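You operate a simulated robot arm through the tools that you are given. There is no shell and no other tool. Be economical: measure what you need, move in short steps, check, and stop when the job is done.

Carry out the task below with a simulated robot arm. There is one attempt and no reset: what you move stays moved.

JOB
Draw out the white drip tray and scrub its chalky mark off.
Fine: use the orange sponge and put it back; push the tray home.
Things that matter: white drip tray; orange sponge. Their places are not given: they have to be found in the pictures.

It is judged by the outcome, as a careful person would: the job done as asked, and still so three seconds after it is handed in. It fails if anything else is knocked over, pushed out of place, dropped, spilled or broken.

ROBOT AND FRAMES
A 7-joint arm with a two-finger parallel gripper, fixed in place. Base frame: the origin is at the foot of the arm, x ahead of it, y to its left, z up; the work surface is at about z = 900. Readings come in mm, rad, newtons and seconds.
With the tool pointing down near the work surface it reaches from about 240 to 680 mm from the base axis. Its first joint turns from -1.152 to 1.152 rad. Payload 2.4 kg.
Tool frame: the origin (TCP) lies between the finger pads and is the grasp point; the fingertips stand 30 mm ahead of it; z points along the fingers, y is the line along which they close. Largest opening 94 mm; finger width 28, thickness 10; the body of the gripper, 50 by 96 mm, starts 55 mm behind the TCP.
Orientation is that of the tool frame in the base frame, as a unit quaternion [x, y, z, w]. With the fingers straight down and closing along the base's y, the tool's x points along the base's -x, its y along +y and its z along -z.

CONTROLS
- The arm moves only by the tool move_arm. Its argument "targets" is a list of rows, each an object of numbers (a shift or turn left out is 0, a gripper value left out holds the last): "tx", "ty", "tz": the shift along the tool's x, y, z in mm; "wx", "wy", "wz": the turn, a rotation vector about the tool's x, y, z in rad; "jaw": the finger opening in mm, from 0 to 94. In form: [{"tx": .., "ty": .., "tz": .., "wx": .., "wy": .., "wz": .., "jaw": ..}, ...]. A call has 1 to 20 rows; each row shifts and turns the commanded pose from where the row before left it, along the tool's axes as they then stand. Each row takes 0.2 s and may step no farther than 50 mm and 0.15 rad from the row before; otherwise, or with a gripper value out of range, the whole call is refused. A pose out of reach is approached as far as the arm can. The call stops where the force on the tool passes 40 N (or 10 N more than at its start, if that is more) or the arm is blocked; 0.2 s more then pass. Each finger travels about 153 mm/s and halts on what it meets, pressing with about 33 N; the grip force reading is that of the motor and also rises with nothing between the fingers. The clock runs only during rows and for 0.2 s after the last one: add rows that do not move to give the fingers time. The reply holds the time, the measured pose of the TCP, the force on the tool along the base axes, the opening and the grip force, in the units named above and with some noise.
- Cameras (640 x 400 px; columns grow to the right, rows downward): "scene" is fixed at [52.9, 504.7, 1427.5]; the picture's right is [-0.45, -0.90, 0.00], its down [-0.65, 0.32, -0.69] and it looks along [0.62, -0.31, -0.72] (base axes); focal length 274 px, centre (320, 200). "wrist" rides on the gripper at [-37, 0, -58] in the tool frame; the picture's right is [0.00, -1.00, 0.00], its down [0.97, 0.00, -0.24] and it looks along [0.24, 0.00, 0.97] (tool axes); focal length 218 px, centre (320, 200).
- capture(camera): a new picture of that camera. The clock stands still meanwhile.
- probe_pixels(camera, pixels): there is no depth. For up to 12 entries [column, row, z] of the newest picture of that camera ("zoom" is the newest enlarged one), the place [x, y] in the base frame at which the ray of that pixel passes the height z, good to about 2 mm. The clock stands still meanwhile.
- close_up(camera, box): a new picture of the part [left, top, right, bottom] of that camera's present view, enlarged. The clock stands still meanwhile.
- job_done(): hands the job in; it is judged then, once.

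Work in short steps. Measure before you move; look again where a grasp or a placing could have gone wrong, and mend it. You have 80 turns and 46 pictures in all, those below and enlarged ones among them. Open the gripper and draw the arm clear of the work before you hand the job in, unless the task says otherwise; then end with one line.

The tools are called after "Request:" as name(argument=value, ...) on one line, values as JSON. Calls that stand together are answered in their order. move_arm: Moves the arm, as the interface text tells. Its arguments: {"type":"object","properties":{"targets":{"type":"array"}},"required":["targets"]} The other tools are called the same way: capture (camera) takes a picture; probe_pixels (camera, pixels) gives the place at which the rays of pixels pass given heights; close_up (camera, box) takes an enlarged picture of a part of a camera's view; job_done () hands the job in.

At the start:

```text
clock: 0.0
ee_pos: [272.8, 319.5, 1150.8]
ee_rot: [0.0, 1.0, 0.0, 0.0]
contact_force: [0.0, 0.1, -0.4]
grip_width: 94.0
finger_force: 0.2
```

scene: 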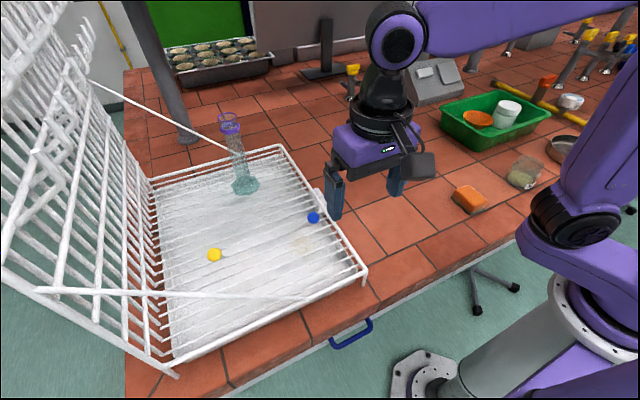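
wrist: 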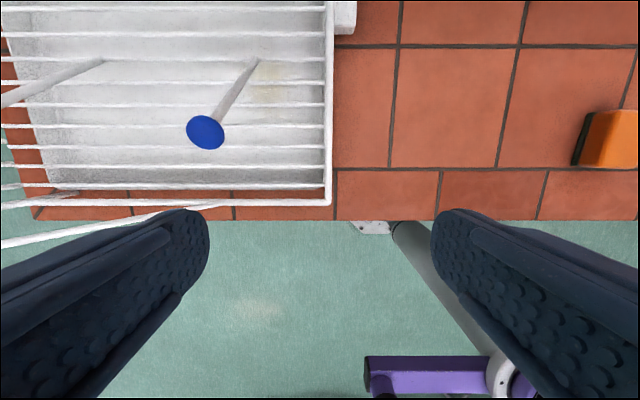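

The white tray seems to lie under the wire rack, with a tab sticking out near (320,200) in the scene; the sponge is at (469,198). I look closer at both.

Request:
close_up(camera="scene", box=[120, 110, 400, 380])

Request:
close_up(camera="scene", box=[400, 80, 600, 230])

```text
1.48 times, centred on (260, 245) of scene
```

zoom: 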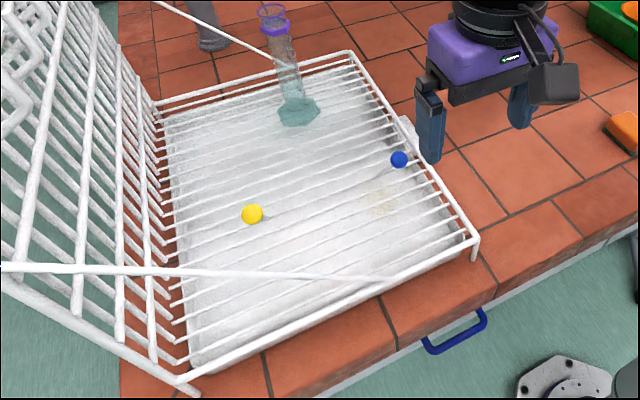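

```text
2.67 times, centred on (500, 155) of scene
```

zoom: 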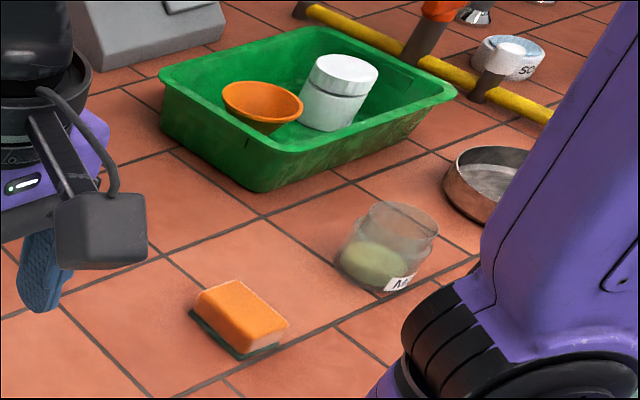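

I probe the tab, rack edges, mark, and sponge for rough places.

Request:
probe_pixels(camera="wrist", pixels=[[345, 15, 910], [355, 34, 910], [335, 205, 940], [335, 5, 940], [265, 90, 905], [580, 165, 910], [585, 112, 930], [255, 62, 905], [205, 132, 970], [335, 218, 900]])

Request:
probe_pixels(camera="scene", pixels=[[318, 195, 910], [365, 280, 950], [281, 147, 950], [152, 180, 950], [178, 375, 950], [302, 244, 905], [313, 217, 970], [245, 187, 940], [469, 198, 930], [314, 217, 1000], [214, 254, 970]])

```text
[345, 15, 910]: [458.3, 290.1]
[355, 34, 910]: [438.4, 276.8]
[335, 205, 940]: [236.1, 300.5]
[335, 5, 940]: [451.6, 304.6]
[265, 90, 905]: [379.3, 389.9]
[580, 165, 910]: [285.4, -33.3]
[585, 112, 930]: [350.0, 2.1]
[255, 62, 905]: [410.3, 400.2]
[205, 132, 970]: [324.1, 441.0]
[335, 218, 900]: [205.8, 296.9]
```

```text
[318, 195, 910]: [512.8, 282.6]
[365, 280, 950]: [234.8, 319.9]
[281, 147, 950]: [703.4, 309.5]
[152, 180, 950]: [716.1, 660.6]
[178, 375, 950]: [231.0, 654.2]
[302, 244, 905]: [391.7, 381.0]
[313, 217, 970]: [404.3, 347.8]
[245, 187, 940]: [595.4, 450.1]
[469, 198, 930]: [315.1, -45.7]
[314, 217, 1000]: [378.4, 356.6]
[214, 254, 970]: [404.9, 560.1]
```

Tab is near x 440–520, y 280. I move above it at the same height for a proper look.

Request:
move_arm(targets=[{"tx": -45, "ty": -15}, {"tx": -45, "ty": -15}, {"tx": -45, "ty": -15}, {"tx": -45, "ty": -15}, {"tx": -35, "ty": 0}, {}])

Request:
capture(camera="wrist")

Request:
capture(camera="scene")

```text
clock: 1.4
ee_pos: [488.0, 262.9, 1150.1]
ee_rot: [0.001, 1.0, 0.0, 0.0]
contact_force: [0.1, -0.8, 0.2]
grip_width: 94.1
finger_force: 0.0
```

```text
41 pictures are left
```

wrist: 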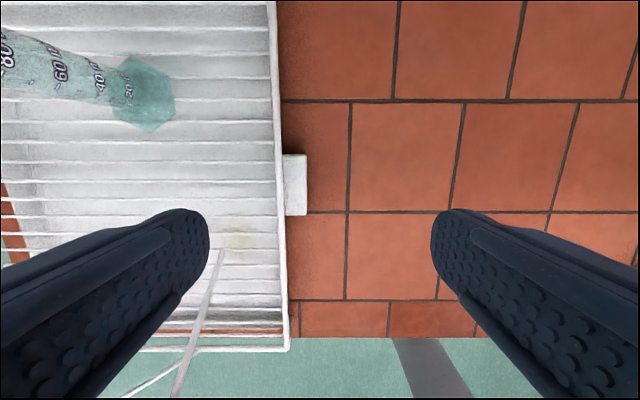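

```text
40 pictures are left
```

scene: 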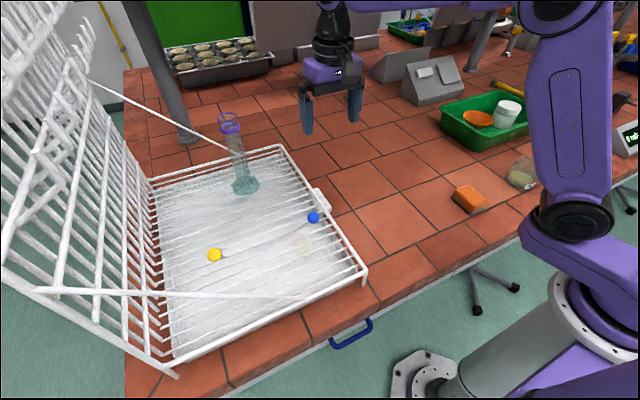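

A thin rod ends in the blue ball and there's another with the yellow one; I need to know whether they bear on the tray. Close-ups of the tab and rod.

Request:
close_up(camera="wrist", box=[140, 130, 340, 400])

Request:
close_up(camera="scene", box=[260, 140, 390, 300])

```text
1.48 times, centred on (240, 265) of wrist
```

zoom: 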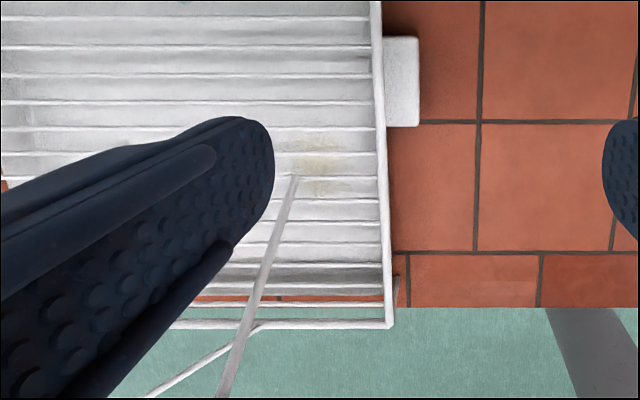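

```text
2.50 times, centred on (325, 220) of scene
```

zoom: 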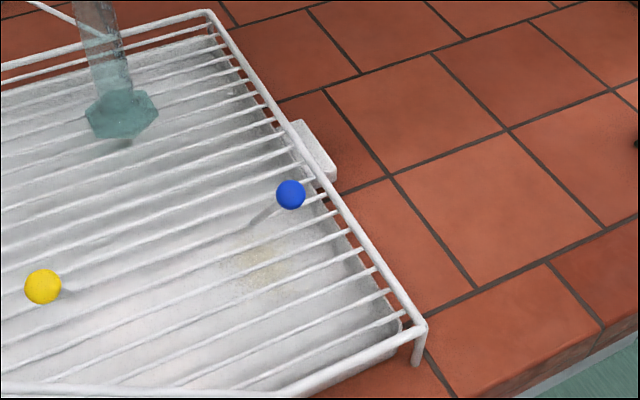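

Now measure the tab in both views at several heights to get its height and place.

Request:
probe_pixels(camera="wrist", pixels=[[307, 154, 915], [307, 215, 915], [307, 154, 930], [307, 215, 930], [286, 348, 915], [286, 348, 945], [273, 3, 915], [273, 3, 945], [240, 240, 903], [225, 225, 903], [255, 260, 903]])

Request:
probe_pixels(camera="zoom", pixels=[[300, 120, 915], [335, 163, 915], [335, 163, 930], [336, 180, 900], [420, 322, 915], [420, 322, 945], [415, 364, 900], [208, 12, 915], [208, 12, 945], [262, 265, 903], [290, 195, 1085], [402, 328, 915]])

```text
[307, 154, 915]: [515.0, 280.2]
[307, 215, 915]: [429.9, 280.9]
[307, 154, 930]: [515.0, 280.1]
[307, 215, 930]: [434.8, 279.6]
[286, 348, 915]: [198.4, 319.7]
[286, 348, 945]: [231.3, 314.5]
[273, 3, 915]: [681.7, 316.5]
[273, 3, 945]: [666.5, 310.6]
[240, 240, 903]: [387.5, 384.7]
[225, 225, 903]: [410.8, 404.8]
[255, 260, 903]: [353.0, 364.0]
```

```text
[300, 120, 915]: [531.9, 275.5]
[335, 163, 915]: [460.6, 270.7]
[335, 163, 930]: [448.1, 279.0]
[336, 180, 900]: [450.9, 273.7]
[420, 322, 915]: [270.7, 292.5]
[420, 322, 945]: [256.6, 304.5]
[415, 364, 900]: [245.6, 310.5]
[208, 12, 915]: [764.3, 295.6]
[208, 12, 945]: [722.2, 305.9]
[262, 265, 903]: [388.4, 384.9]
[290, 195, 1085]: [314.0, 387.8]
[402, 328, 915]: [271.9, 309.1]
```

Tab: x ≈ 436–515, outer face y ≈ 279, z ≈ 913–933, about 80 mm wide. I turn the gripper 90° so the fingers close along x, while staying high.

Request:
move_arm(targets=[{"wz": 0.1428}, {"wz": 0.1428}, {"wz": 0.1428}, {"wz": 0.1428}, {"wz": 0.1428}, {"wz": 0.1428}, {"wz": 0.1428}, {"wz": 0.1428}, {"wz": 0.1428}, {"wz": 0.1428}, {"wz": 0.1428}, {"tx": 17, "ty": -12, "tz": 40}, {"tz": 40}, {}])

Request:
capture(camera="wrist")

```text
clock: 4.4
ee_pos: [475.6, 277.2, 1071.8]
ee_rot: [0.708, 0.707, 0.0, 0.0]
contact_force: [0.0, -0.7, -0.4]
grip_width: 94.1
finger_force: 0.0
```

```text
37 pictures are left
```

wrist: 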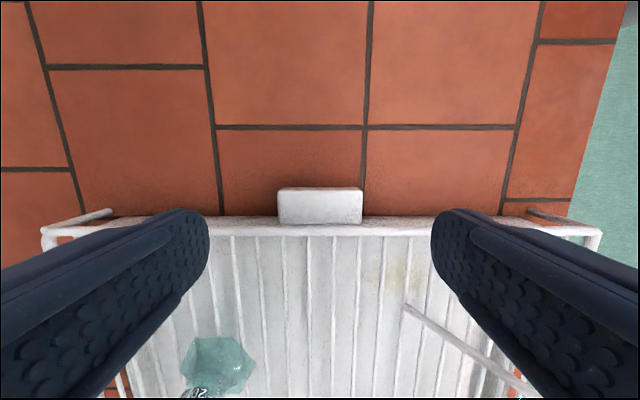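

Tab at columns 277–362, nicely centred. Probe edges once more for y and width.

Request:
probe_pixels(camera="wrist", pixels=[[278, 192, 930], [362, 192, 930], [320, 190, 930], [320, 222, 930], [320, 229, 945], [320, 235, 945], [410, 310, 925], [390, 280, 903]])

Request:
close_up(camera="wrist", box=[240, 160, 440, 320])

```text
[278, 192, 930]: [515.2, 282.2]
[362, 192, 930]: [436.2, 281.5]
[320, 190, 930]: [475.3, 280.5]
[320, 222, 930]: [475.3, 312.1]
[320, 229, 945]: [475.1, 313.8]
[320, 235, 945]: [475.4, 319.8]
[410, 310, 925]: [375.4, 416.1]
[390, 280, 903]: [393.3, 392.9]
```

```text
2.50 times, centred on (340, 240) of wrist
```

zoom: 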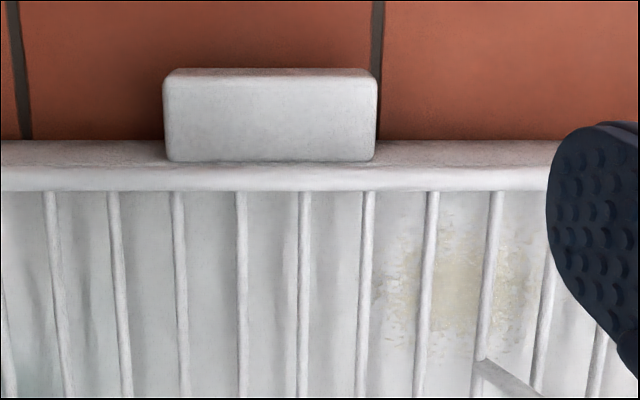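

Lower in steps to z≈936 at y≈285, straddling the tab, checking for contact.

Request:
move_arm(targets=[{"tx": 7, "tz": 40}, {"tz": 40}, {"tz": 20}, {"tz": 15}, {"tz": 12}, {"tz": 8}, {}])

Request:
capture(camera="wrist")

```text
clock: 6.0
ee_pos: [474.7, 283.7, 936.0]
ee_rot: [0.707, 0.707, 0.0, -0.001]
contact_force: [-1.3, -0.1, -0.4]
grip_width: 93.8
finger_force: 0.1
```

```text
35 pictures are left
```

wrist: 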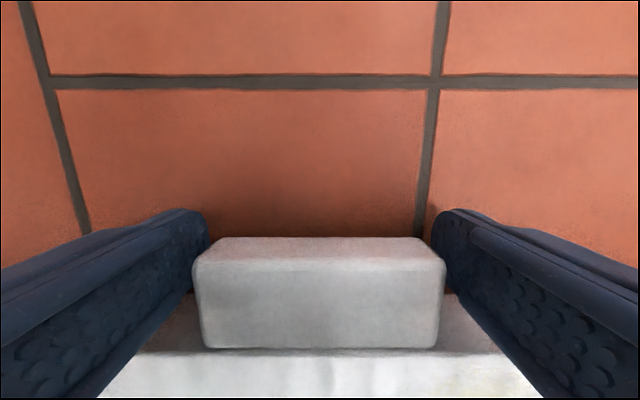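

The fingers straddle the tab. Close on it.

Request:
move_arm(targets=[{"jaw": 70}, {"jaw": 70}, {"jaw": 70}])

```text
clock: 6.8
ee_pos: [475.2, 285.1, 936.2]
ee_rot: [0.707, 0.707, 0.0, 0.0]
contact_force: [2.3, 0.3, -5.7]
grip_width: 84.2
finger_force: 45.0
```

Gripped at 84 mm. Pull a short way toward -y (tool -x) and check.

Request:
move_arm(targets=[{"tx": -10}, {"tx": -10}, {"tx": -10}, {}])

Request:
capture(camera="scene")

```text
clock: 7.8
ee_pos: [474.7, 253.5, 936.2]
ee_rot: [0.707, 0.707, -0.001, 0.0]
contact_force: [-2.5, 1.0, -8.6]
grip_width: 84.1
finger_force: 44.9
```

```text
34 pictures are left
```

scene: 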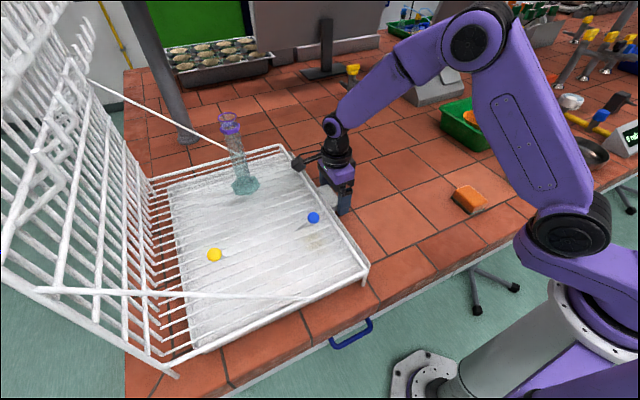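

The tray slides, rack and knobs stay put. Draw it out a further 170 mm.

Request:
move_arm(targets=[{"tx": -12}, {"tx": -12}, {"tx": -12}, {"tx": -12}, {"tx": -12}, {"tx": -12}, {"tx": -12}, {"tx": -12}, {"tx": -12}, {"tx": -12}, {"tx": -12}, {"tx": -12}, {"tx": -12}, {"tx": -12}, {}])

Request:
capture(camera="scene")

```text
clock: 11.0
ee_pos: [475.5, 85.6, 936.8]
ee_rot: [0.706, 0.708, 0.0, -0.001]
contact_force: [-14.5, 0.9, 21.4]
grip_width: 84.1
finger_force: 44.6
```

```text
33 pictures are left
```

scene: 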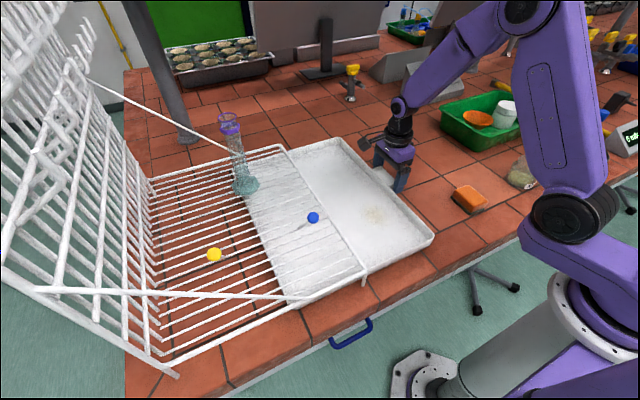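

The tray is out with the mark exposed at (374,213). Release, rise and head toward the sponge for a look.

Request:
move_arm(targets=[{"jaw": 94}, {"jaw": 94}, {}, {"tz": -30}, {"tz": -50}, {"tz": -50}, {"tz": -30}, {"tx": -40, "ty": -35}, {"tx": -40, "ty": -35}, {"tx": -40, "ty": -35}, {"ty": -40}, {}])

Request:
capture(camera="wrist")

Request:
capture(camera="scene")

```text
refused: row 8 steps farther than a row can; nothing moved
```

```text
32 pictures are left
```

wrist: 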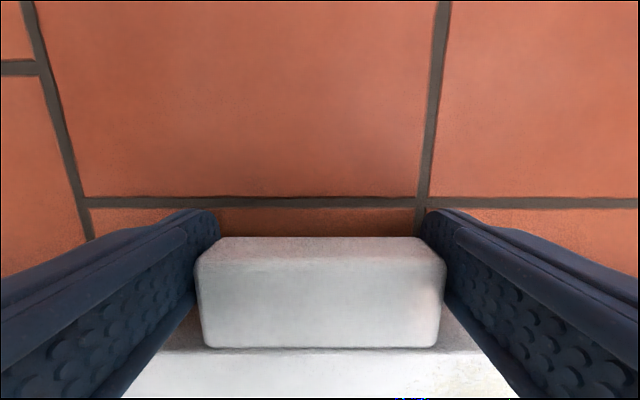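

```text
31 pictures are left
```

scene: 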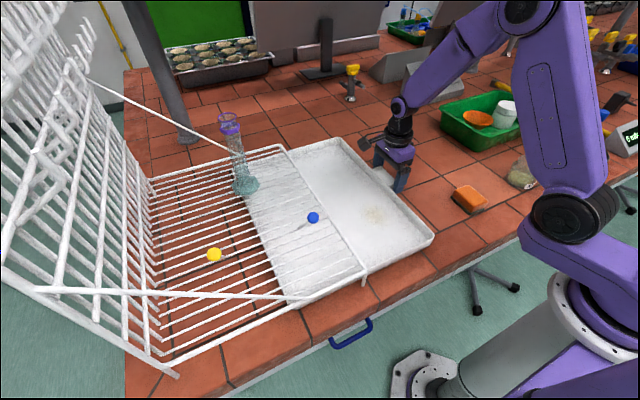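

Row too long; smaller rows.

Request:
move_arm(targets=[{"jaw": 94}, {"jaw": 94}, {}, {"tz": -30}, {"tz": -45}, {"tz": -45}, {"tz": -30}, {"tx": -30, "ty": -30}, {"tx": -30, "ty": -30}, {"tx": -30, "ty": -30}, {"tx": -30, "ty": -30}, {"ty": -30}, {}])

Request:
capture(camera="wrist")

```text
clock: 13.8
ee_pos: [325.0, -33.9, 1085.9]
ee_rot: [0.707, 0.707, 0.001, 0.0]
contact_force: [0.0, 0.0, 0.5]
grip_width: 94.0
finger_force: 0.0
```

```text
30 pictures are left
```

wrist: 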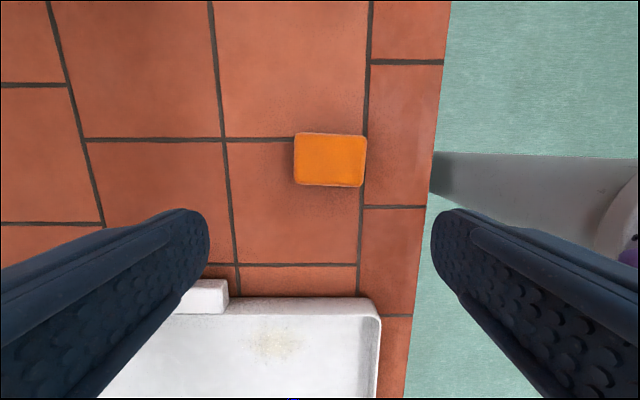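

Sponge at (330,160), mark at (275,345). Measure both.

Request:
probe_pixels(camera="wrist", pixels=[[297, 133, 930], [366, 137, 930], [362, 187, 930], [294, 183, 930], [275, 345, 905], [248, 345, 905], [303, 345, 905], [275, 328, 905], [275, 365, 905], [378, 305, 925]])

Request:
close_up(camera="wrist", box=[260, 110, 400, 200])

Request:
close_up(camera="scene", box=[330, 140, 510, 260])

```text
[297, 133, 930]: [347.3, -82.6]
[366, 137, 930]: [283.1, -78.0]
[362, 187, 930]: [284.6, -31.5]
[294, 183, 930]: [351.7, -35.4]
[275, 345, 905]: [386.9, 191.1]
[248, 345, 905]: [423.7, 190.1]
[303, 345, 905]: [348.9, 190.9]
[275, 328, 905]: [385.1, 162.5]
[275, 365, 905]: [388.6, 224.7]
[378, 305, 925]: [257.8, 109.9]
```

```text
4.44 times, centred on (330, 155) of wrist
```

zoom: 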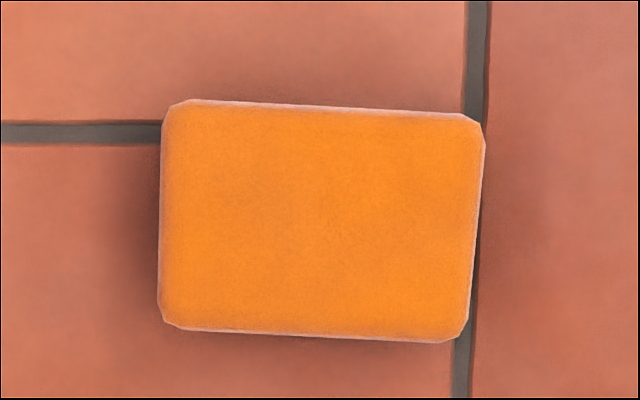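

```text
3.33 times, centred on (420, 200) of scene
```

zoom: 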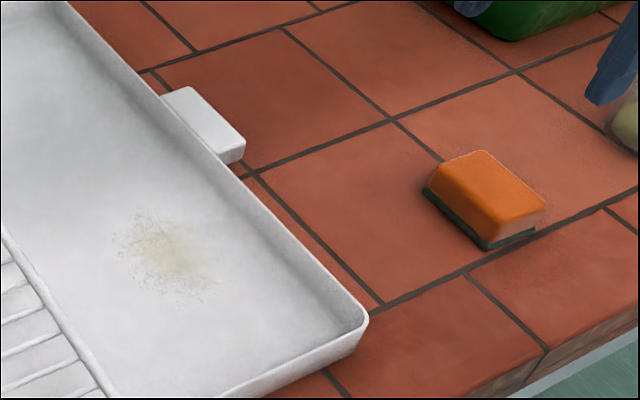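

I check the sponge height via the scene zoom corners.

Request:
probe_pixels(camera="zoom", pixels=[[546, 207, 930], [546, 207, 940], [546, 207, 920], [537, 235, 900], [484, 150, 930], [424, 188, 900], [487, 250, 900], [165, 250, 905], [125, 235, 905], [205, 275, 905], [135, 212, 905], [190, 295, 905]])

```text
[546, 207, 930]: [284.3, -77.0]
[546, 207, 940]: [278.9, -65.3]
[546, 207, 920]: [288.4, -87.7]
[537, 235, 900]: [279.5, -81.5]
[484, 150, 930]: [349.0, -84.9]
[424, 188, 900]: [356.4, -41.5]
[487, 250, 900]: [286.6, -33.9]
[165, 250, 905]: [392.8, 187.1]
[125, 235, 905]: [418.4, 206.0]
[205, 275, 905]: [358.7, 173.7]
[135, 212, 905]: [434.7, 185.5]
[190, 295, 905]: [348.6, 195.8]
```

Sponge top z=930, centre (317,−57), turned ~0.07 rad. Align and descend to z≈942.

Request:
move_arm(targets=[{"tx": -23, "ty": -8.3}, {"wz": 0.07}, {"tz": 45}, {"tz": 45}, {"tz": 30}, {"tz": 24}, {}])

Request:
capture(camera="wrist")

```text
clock: 15.4
ee_pos: [318.9, -56.4, 942.6]
ee_rot: [0.731, 0.682, 0.0, 0.0]
contact_force: [0.4, 0.0, 0.3]
grip_width: 93.9
finger_force: 0.1
```

```text
27 pictures are left
```

wrist: 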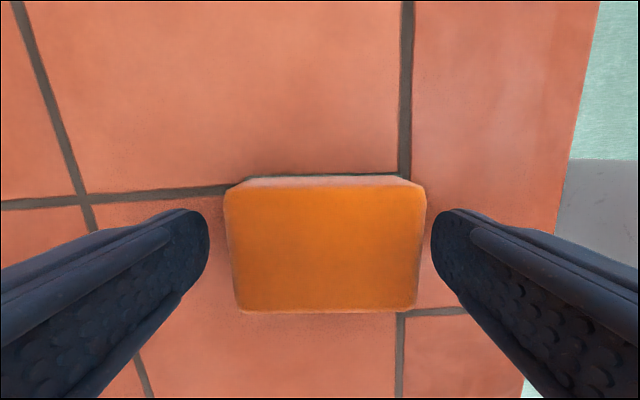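

Well aligned. Close on the sponge, then lift a little.

Request:
move_arm(targets=[{"jaw": 50}, {"jaw": 50}, {"jaw": 50}, {"tz": -20}, {"tz": -40}, {}])

Request:
capture(camera="wrist")

```text
clock: 16.8
ee_pos: [317.3, -58.4, 1002.4]
ee_rot: [0.731, 0.682, 0.0, 0.0]
contact_force: [-0.5, 0.4, -1.4]
grip_width: 68.8
finger_force: 33.1
```

```text
26 pictures are left
```

wrist: 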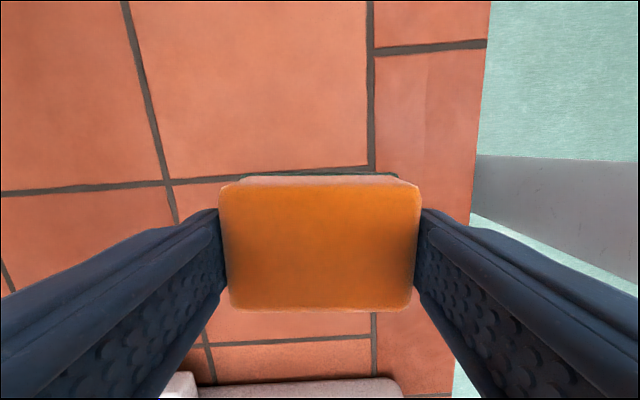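

Held at 68.8 mm. Square up and carry it to above the mark centre (390,190).

Request:
move_arm(targets=[{"wz": -0.07, "tz": -20}, {"tx": 40, "ty": 12}, {"tx": 40, "ty": 12}, {"tx": 40, "ty": 12}, {"tx": 40, "ty": 12}, {"tx": 40, "ty": 12}, {"tx": 40, "ty": 13}, {"tx": 8}, {}])

Request:
capture(camera="wrist")

Request:
close_up(camera="scene", box=[260, 110, 460, 280])

```text
clock: 18.8
ee_pos: [389.8, 191.6, 1022.7]
ee_rot: [0.707, 0.707, 0.0, 0.0]
contact_force: [-0.6, -0.7, -0.3]
grip_width: 68.9
finger_force: 33.2
```

```text
25 pictures are left
```

wrist: 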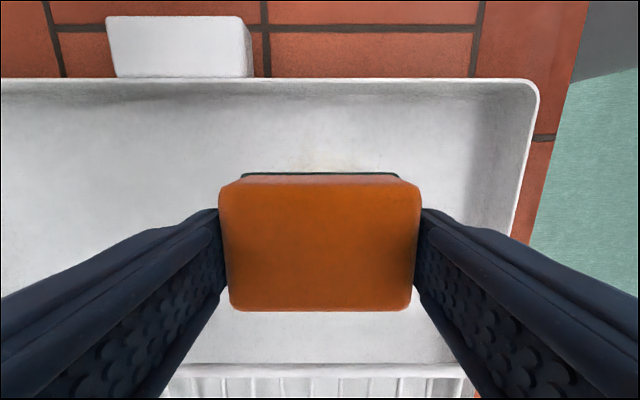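

```text
2.35 times, centred on (360, 195) of scene
```

zoom: 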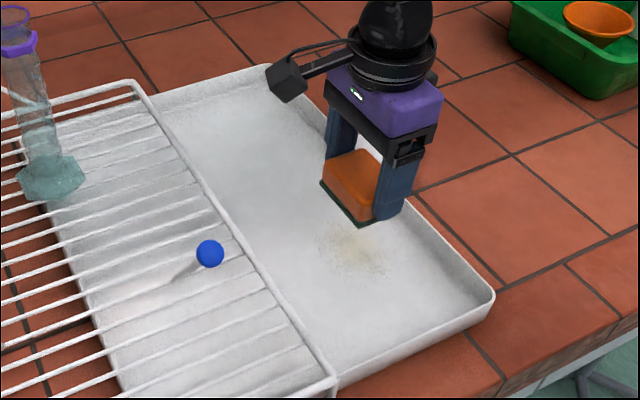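

Lower toward the tray floor, last bit in small steps.

Request:
move_arm(targets=[{"tz": 40}, {"tz": 25}, {"tz": 4}, {"tz": 3}, {"tz": 2}, {}])

```text
clock: 20.2
ee_pos: [390.4, 190.6, 948.6]
ee_rot: [0.707, 0.707, 0.0, 0.0]
contact_force: [-2.7, 0.0, 20.7]
grip_width: 68.8
finger_force: 33.4
```

Contact with about 20 N. Scrub back and forth along x with slightly less pressure.

Request:
move_arm(targets=[{"tz": -0.5}, {"ty": 15}, {"ty": 15}, {"ty": -15}, {"ty": -15}, {"ty": -15}, {"ty": -15}, {"ty": 15}, {"ty": 15}, {}])

```text
clock: 22.4
ee_pos: [390.6, 190.5, 948.5]
ee_rot: [0.707, 0.707, 0.0, 0.001]
contact_force: [-0.9, 0.1, -1.3]
grip_width: 68.6
finger_force: 33.0
```

Force dropped to zero; press a bit again, and do a stroke.

Request:
move_arm(targets=[{"tz": 1}, {}])

Request:
move_arm(targets=[{"tz": 0.7}, {}])

```text
clock: 23.0
ee_pos: [390.1, 190.3, 948.1]
ee_rot: [0.707, 0.707, 0.001, 0.001]
contact_force: [1.0, -1.0, 7.5]
grip_width: 68.8
finger_force: 33.0
```

```text
clock: 23.6
ee_pos: [390.1, 190.0, 946.5]
ee_rot: [0.707, 0.707, 0.0, 0.001]
contact_force: [-2.1, -0.6, 30.4]
grip_width: 69.0
finger_force: 33.4
```

30 N; ease 0.4 mm and scrub x strokes at several y lines.

Request:
move_arm(targets=[{"tz": -0.4}, {"ty": 12}, {"ty": 12}, {"ty": -12}, {"ty": -12}, {"ty": -12}, {"ty": -12}, {"ty": 12}, {"ty": 12}, {}])

Request:
close_up(camera="scene", box=[260, 110, 460, 280])

```text
clock: 24.1
ee_pos: [391.0, 190.3, 947.9]
ee_rot: [0.706, 0.708, -0.005, -0.003]
contact_force: [-5.9, -0.9, 14.4]
grip_width: 68.6
finger_force: 33.5
stopped in row 2: the force on the tool passed its limit (the readings are from after the stop); the commanded pose is now the measured one
```

```text
2.35 times, centred on (360, 195) of scene
```

zoom: 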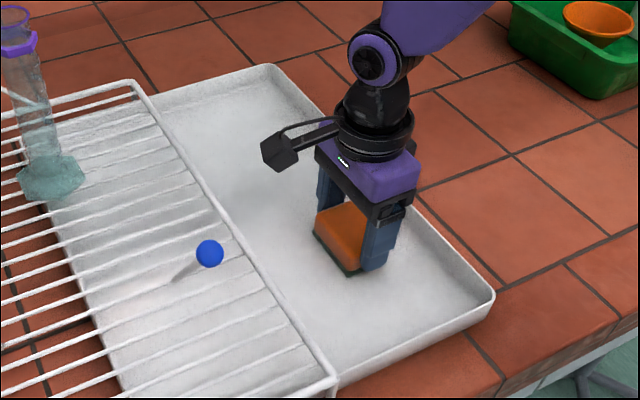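

The visible mark is already reduced. Continue with the present ~14 N and gentler strokes.

Request:
move_arm(targets=[{"tz": -0.2}, {"ty": 6}, {"ty": 8}, {"ty": 8}, {"ty": -8}, {"ty": -8}, {"ty": -8}, {"ty": -8}, {"ty": -8}, {"ty": -8}, {"ty": 8}, {"ty": 8}, {"ty": 8}, {}])

```text
clock: 27.1
ee_pos: [390.3, 190.0, 948.7]
ee_rot: [0.707, 0.707, -0.005, -0.002]
contact_force: [-0.4, -0.6, 0.4]
grip_width: 68.8
finger_force: 33.2
```

Lift and look at the mark.

Request:
move_arm(targets=[{"tz": -40}, {"tz": -40, "ty": 30}, {"ty": 45}, {"ty": 45}, {}])

Request:
close_up(camera="scene", box=[300, 150, 460, 270])

```text
clock: 28.3
ee_pos: [510.2, 188.2, 1026.9]
ee_rot: [0.706, 0.709, -0.005, -0.002]
contact_force: [-0.3, -0.8, -0.9]
grip_width: 68.6
finger_force: 32.9
```

```text
3.33 times, centred on (380, 210) of scene
```

zoom: 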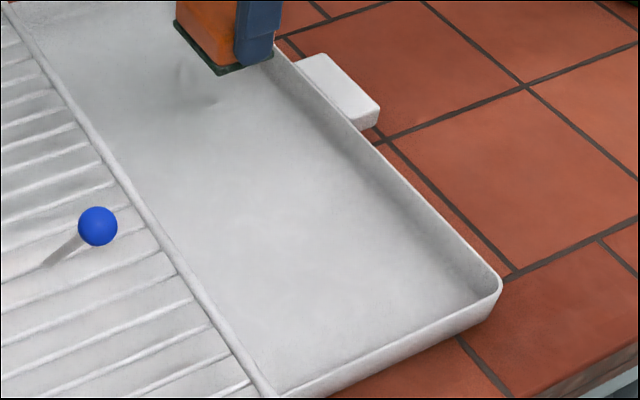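

The mark looks gone. Confirm with the wrist camera on the way back to the sponge's spot.

Request:
move_arm(targets=[{"tx": -30, "ty": -30, "tz": -15}, {"tx": -35, "ty": -30}, {"tx": -35, "ty": -30}, {"tx": -35, "ty": -30}, {"tx": -35}, {}])

Request:
close_up(camera="wrist", box=[200, 240, 440, 400])

```text
clock: 29.7
ee_pos: [390.5, 21.2, 1043.0]
ee_rot: [0.706, 0.708, -0.004, -0.003]
contact_force: [-1.4, -0.3, -0.9]
grip_width: 68.6
finger_force: 33.0
```

```text
2.50 times, centred on (320, 320) of wrist
```

zoom: 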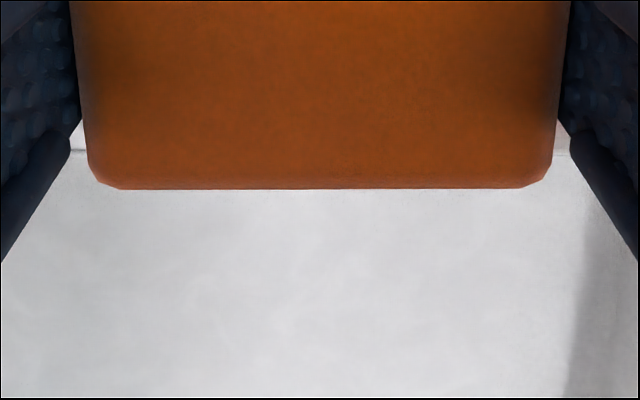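

Tray floor is clean there. Carry the sponge back to (317,−57) with its original turn, then lower gently.

Request:
move_arm(targets=[{"tx": -26, "ty": -25}, {"tx": -26, "ty": -25}, {"tx": -26, "ty": -23.5}, {"wz": 0.07}, {"tz": 40}, {"tz": 40}, {"tz": 12}, {"tz": 3}, {}])

```text
clock: 31.7
ee_pos: [315.9, -58.1, 948.0]
ee_rot: [0.731, 0.682, -0.005, -0.003]
contact_force: [0.0, -0.7, 0.2]
grip_width: 68.8
finger_force: 32.8
```

Request:
move_arm(targets=[{"ty": 1, "tx": 1, "tz": 2}, {"tz": 1}, {"tz": 1}, {}])

```text
clock: 32.7
ee_pos: [318.9, -57.0, 944.8]
ee_rot: [0.731, 0.683, -0.005, -0.002]
contact_force: [0.5, -0.5, 0.3]
grip_width: 68.9
finger_force: 32.6
```

No contact yet at 944.8; creep down further.

Request:
move_arm(targets=[{"tz": 0.8}, {"tz": 0.7}, {"tz": 0.7}, {}])

```text
clock: 33.7
ee_pos: [317.3, -55.1, 942.7]
ee_rot: [0.73, 0.683, -0.005, -0.003]
contact_force: [-0.3, 0.7, -0.1]
grip_width: 69.0
finger_force: 32.8
```

Request:
move_arm(targets=[{"tz": 0.6}, {"tz": 0.6}, {}])

```text
clock: 34.5
ee_pos: [318.1, -56.6, 940.6]
ee_rot: [0.731, 0.682, -0.004, -0.002]
contact_force: [0.2, 1.1, 7.1]
grip_width: 68.6
finger_force: 33.5
```

Contact (7 N). Release, rise, and look at sponge and tray.

Request:
move_arm(targets=[{"jaw": 94}, {"jaw": 94}, {}, {"tz": -30}, {"tz": -45}, {"tz": -45}, {"tx": 40, "tz": -20}, {"tx": 40}, {"ty": 40}, {}])

Request:
capture(camera="wrist")

Request:
close_up(camera="scene", box=[330, 140, 510, 260])

```text
clock: 36.7
ee_pos: [365.8, 23.0, 1080.3]
ee_rot: [0.73, 0.683, -0.005, -0.002]
contact_force: [0.0, 0.2, -0.5]
grip_width: 94.0
finger_force: 0.0
```

```text
20 pictures are left
```

wrist: 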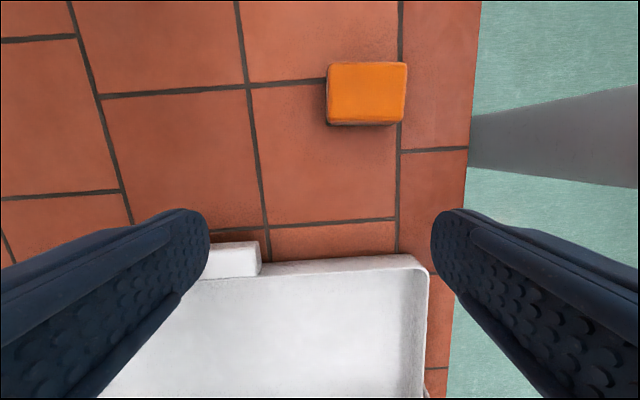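

```text
3.33 times, centred on (420, 200) of scene
```

zoom: 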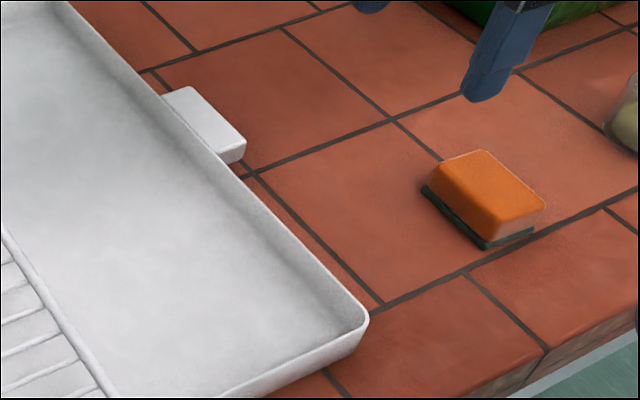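

Sponge is back where it was, the mark is gone. Now go above the tab (475,86) and look again, including the floor of the tray.

Request:
move_arm(targets=[{"wz": -0.07}, {"tx": 31, "ty": 27}, {"tx": 31, "ty": 27}, {"ty": 27}, {"ty": 27}, {}])

Request:
capture(camera="wrist")

```text
clock: 38.1
ee_pos: [471.9, 84.0, 1078.5]
ee_rot: [0.706, 0.708, -0.005, -0.003]
contact_force: [-0.3, -1.0, -0.3]
grip_width: 94.0
finger_force: 0.0
```

```text
18 pictures are left
```

wrist: 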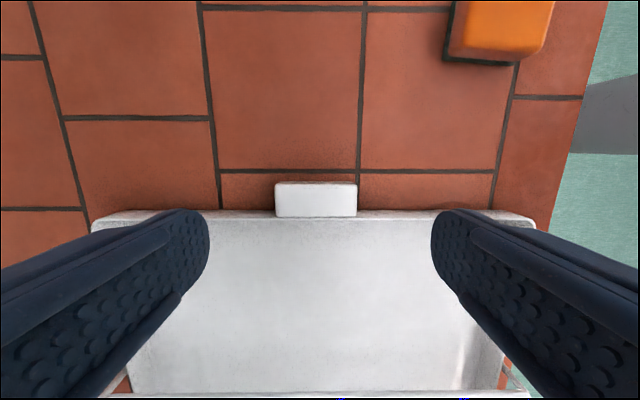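

Floor is spotless; tab centre column 316, so shift +3.6 mm in x, descend and grip.

Request:
move_arm(targets=[{"tx": 2, "ty": 3.6}, {"tz": 45}, {"tz": 45}, {"tz": 20}, {"tz": 15}, {"tz": 10}, {"tz": 7}, {}])

Request:
capture(camera="wrist")

```text
clock: 39.9
ee_pos: [474.5, 85.3, 937.8]
ee_rot: [0.706, 0.708, -0.005, -0.003]
contact_force: [-0.3, -0.1, -0.5]
grip_width: 94.0
finger_force: 0.1
```

```text
17 pictures are left
```

wrist: 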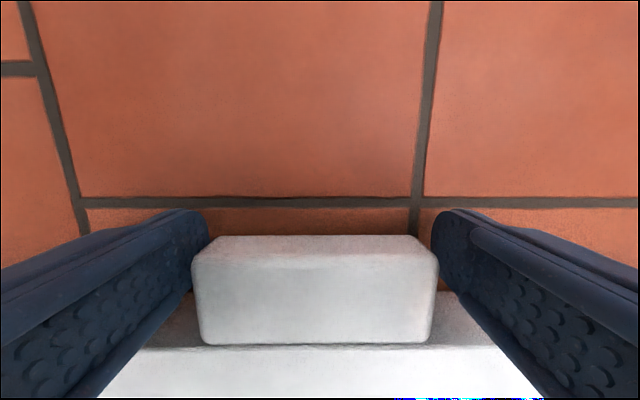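

Straddling again. Grip and push home most of the way.

Request:
move_arm(targets=[{"jaw": 70}, {"jaw": 70}, {"jaw": 70}, {"tx": 10}, {"tx": 12}, {"tx": 12}, {"tx": 12}, {"tx": 12}, {"tx": 12}, {"tx": 12}, {"tx": 12}, {"tx": 12}, {"tx": 12}, {"tx": 12}, {"tx": 12}, {"tx": 12}, {"tx": 12}, {"tx": 12}, {}])

Request:
capture(camera="scene")

```text
clock: 43.9
ee_pos: [474.6, 263.7, 937.3]
ee_rot: [0.707, 0.707, -0.003, -0.002]
contact_force: [18.0, -1.2, 11.3]
grip_width: 83.9
finger_force: 45.1
```

```text
16 pictures are left
```

scene: 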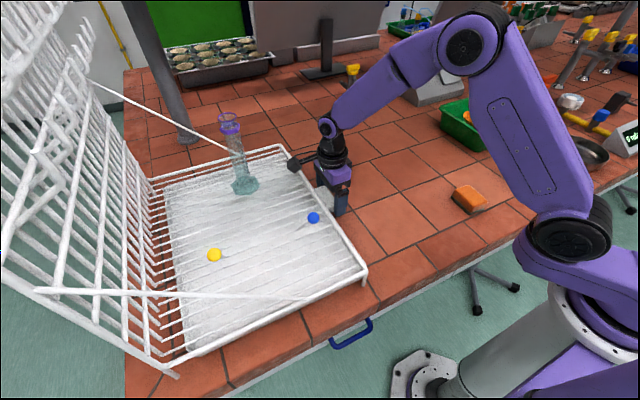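

Going smoothly; 21 mm to go, in smaller steps.

Request:
move_arm(targets=[{"tx": 7}, {"tx": 6}, {"tx": 5}, {"tx": 3}, {}])

```text
clock: 45.1
ee_pos: [475.8, 284.4, 937.1]
ee_rot: [0.707, 0.707, -0.003, -0.002]
contact_force: [11.7, -4.6, 16.2]
grip_width: 83.8
finger_force: 44.9
```

Home position reached (284.4 vs 285.1 at start). Nudge 0.7 mm, release, rise, and inspect.

Request:
move_arm(targets=[{"tx": 0.7}, {"jaw": 94}, {"jaw": 94}, {}, {"tz": -20}, {"tz": -40}, {"tz": -40}, {"tz": -40}, {}])

Request:
capture(camera="wrist")

```text
clock: 47.1
ee_pos: [475.1, 285.7, 1074.8]
ee_rot: [0.706, 0.708, -0.004, -0.003]
contact_force: [-0.1, 0.1, -0.4]
grip_width: 94.1
finger_force: 0.1
```

```text
15 pictures are left
```

wrist: 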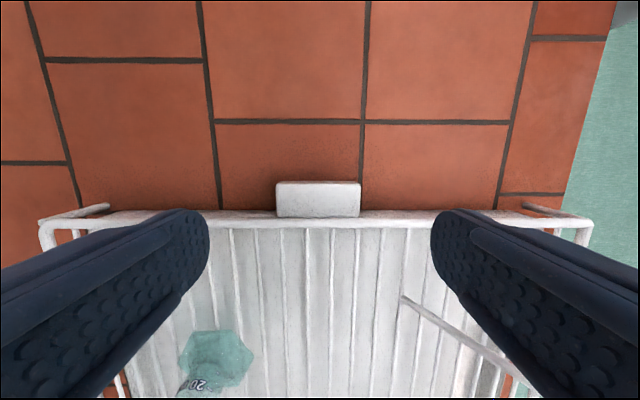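

Tab measured against its original y (~281); then withdraw and compare the scene picture.

Request:
probe_pixels(camera="wrist", pixels=[[320, 184, 930], [276, 186, 930], [361, 186, 930], [320, 223, 945]])

Request:
move_arm(targets=[{"tx": -40, "tz": -25}, {"tx": -40, "tz": -25}, {"tx": -40, "tz": -20}, {"tx": -40}, {}])

Request:
close_up(camera="scene", box=[120, 110, 400, 380])

Request:
capture(camera="scene")

```text
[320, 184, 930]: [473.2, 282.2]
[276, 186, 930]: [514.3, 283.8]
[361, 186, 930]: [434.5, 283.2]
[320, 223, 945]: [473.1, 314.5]
```

```text
clock: 48.3
ee_pos: [478.1, 123.0, 1146.1]
ee_rot: [0.706, 0.709, -0.005, -0.003]
contact_force: [-0.3, -0.2, 0.0]
grip_width: 94.0
finger_force: 0.0
```

```text
1.48 times, centred on (260, 245) of scene
```

zoom: 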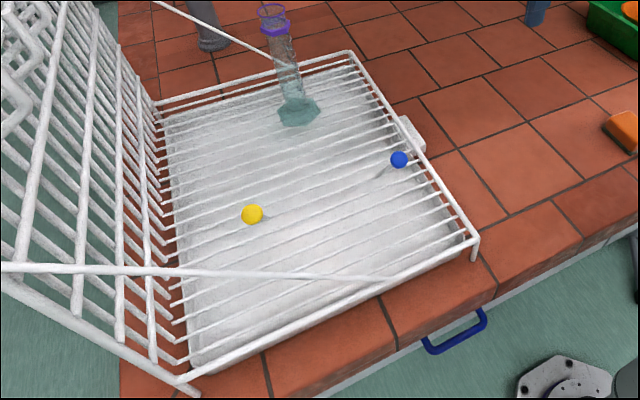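

```text
13 pictures are left
```

scene: 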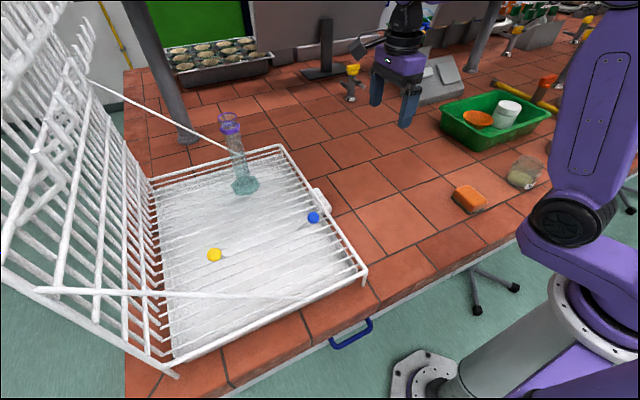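

Everything matches the starting picture: the tray is home, the mark is gone, the sponge is back and the glass and rack are undisturbed. The arm is clear and the gripper open, so I hand it in.

Request:
job_done()

```text
The job is handed in.
```

The chalky mark is scrubbed off the white drip tray, the tray is pushed home, and the orange sponge is back in its place; the job is handed in.
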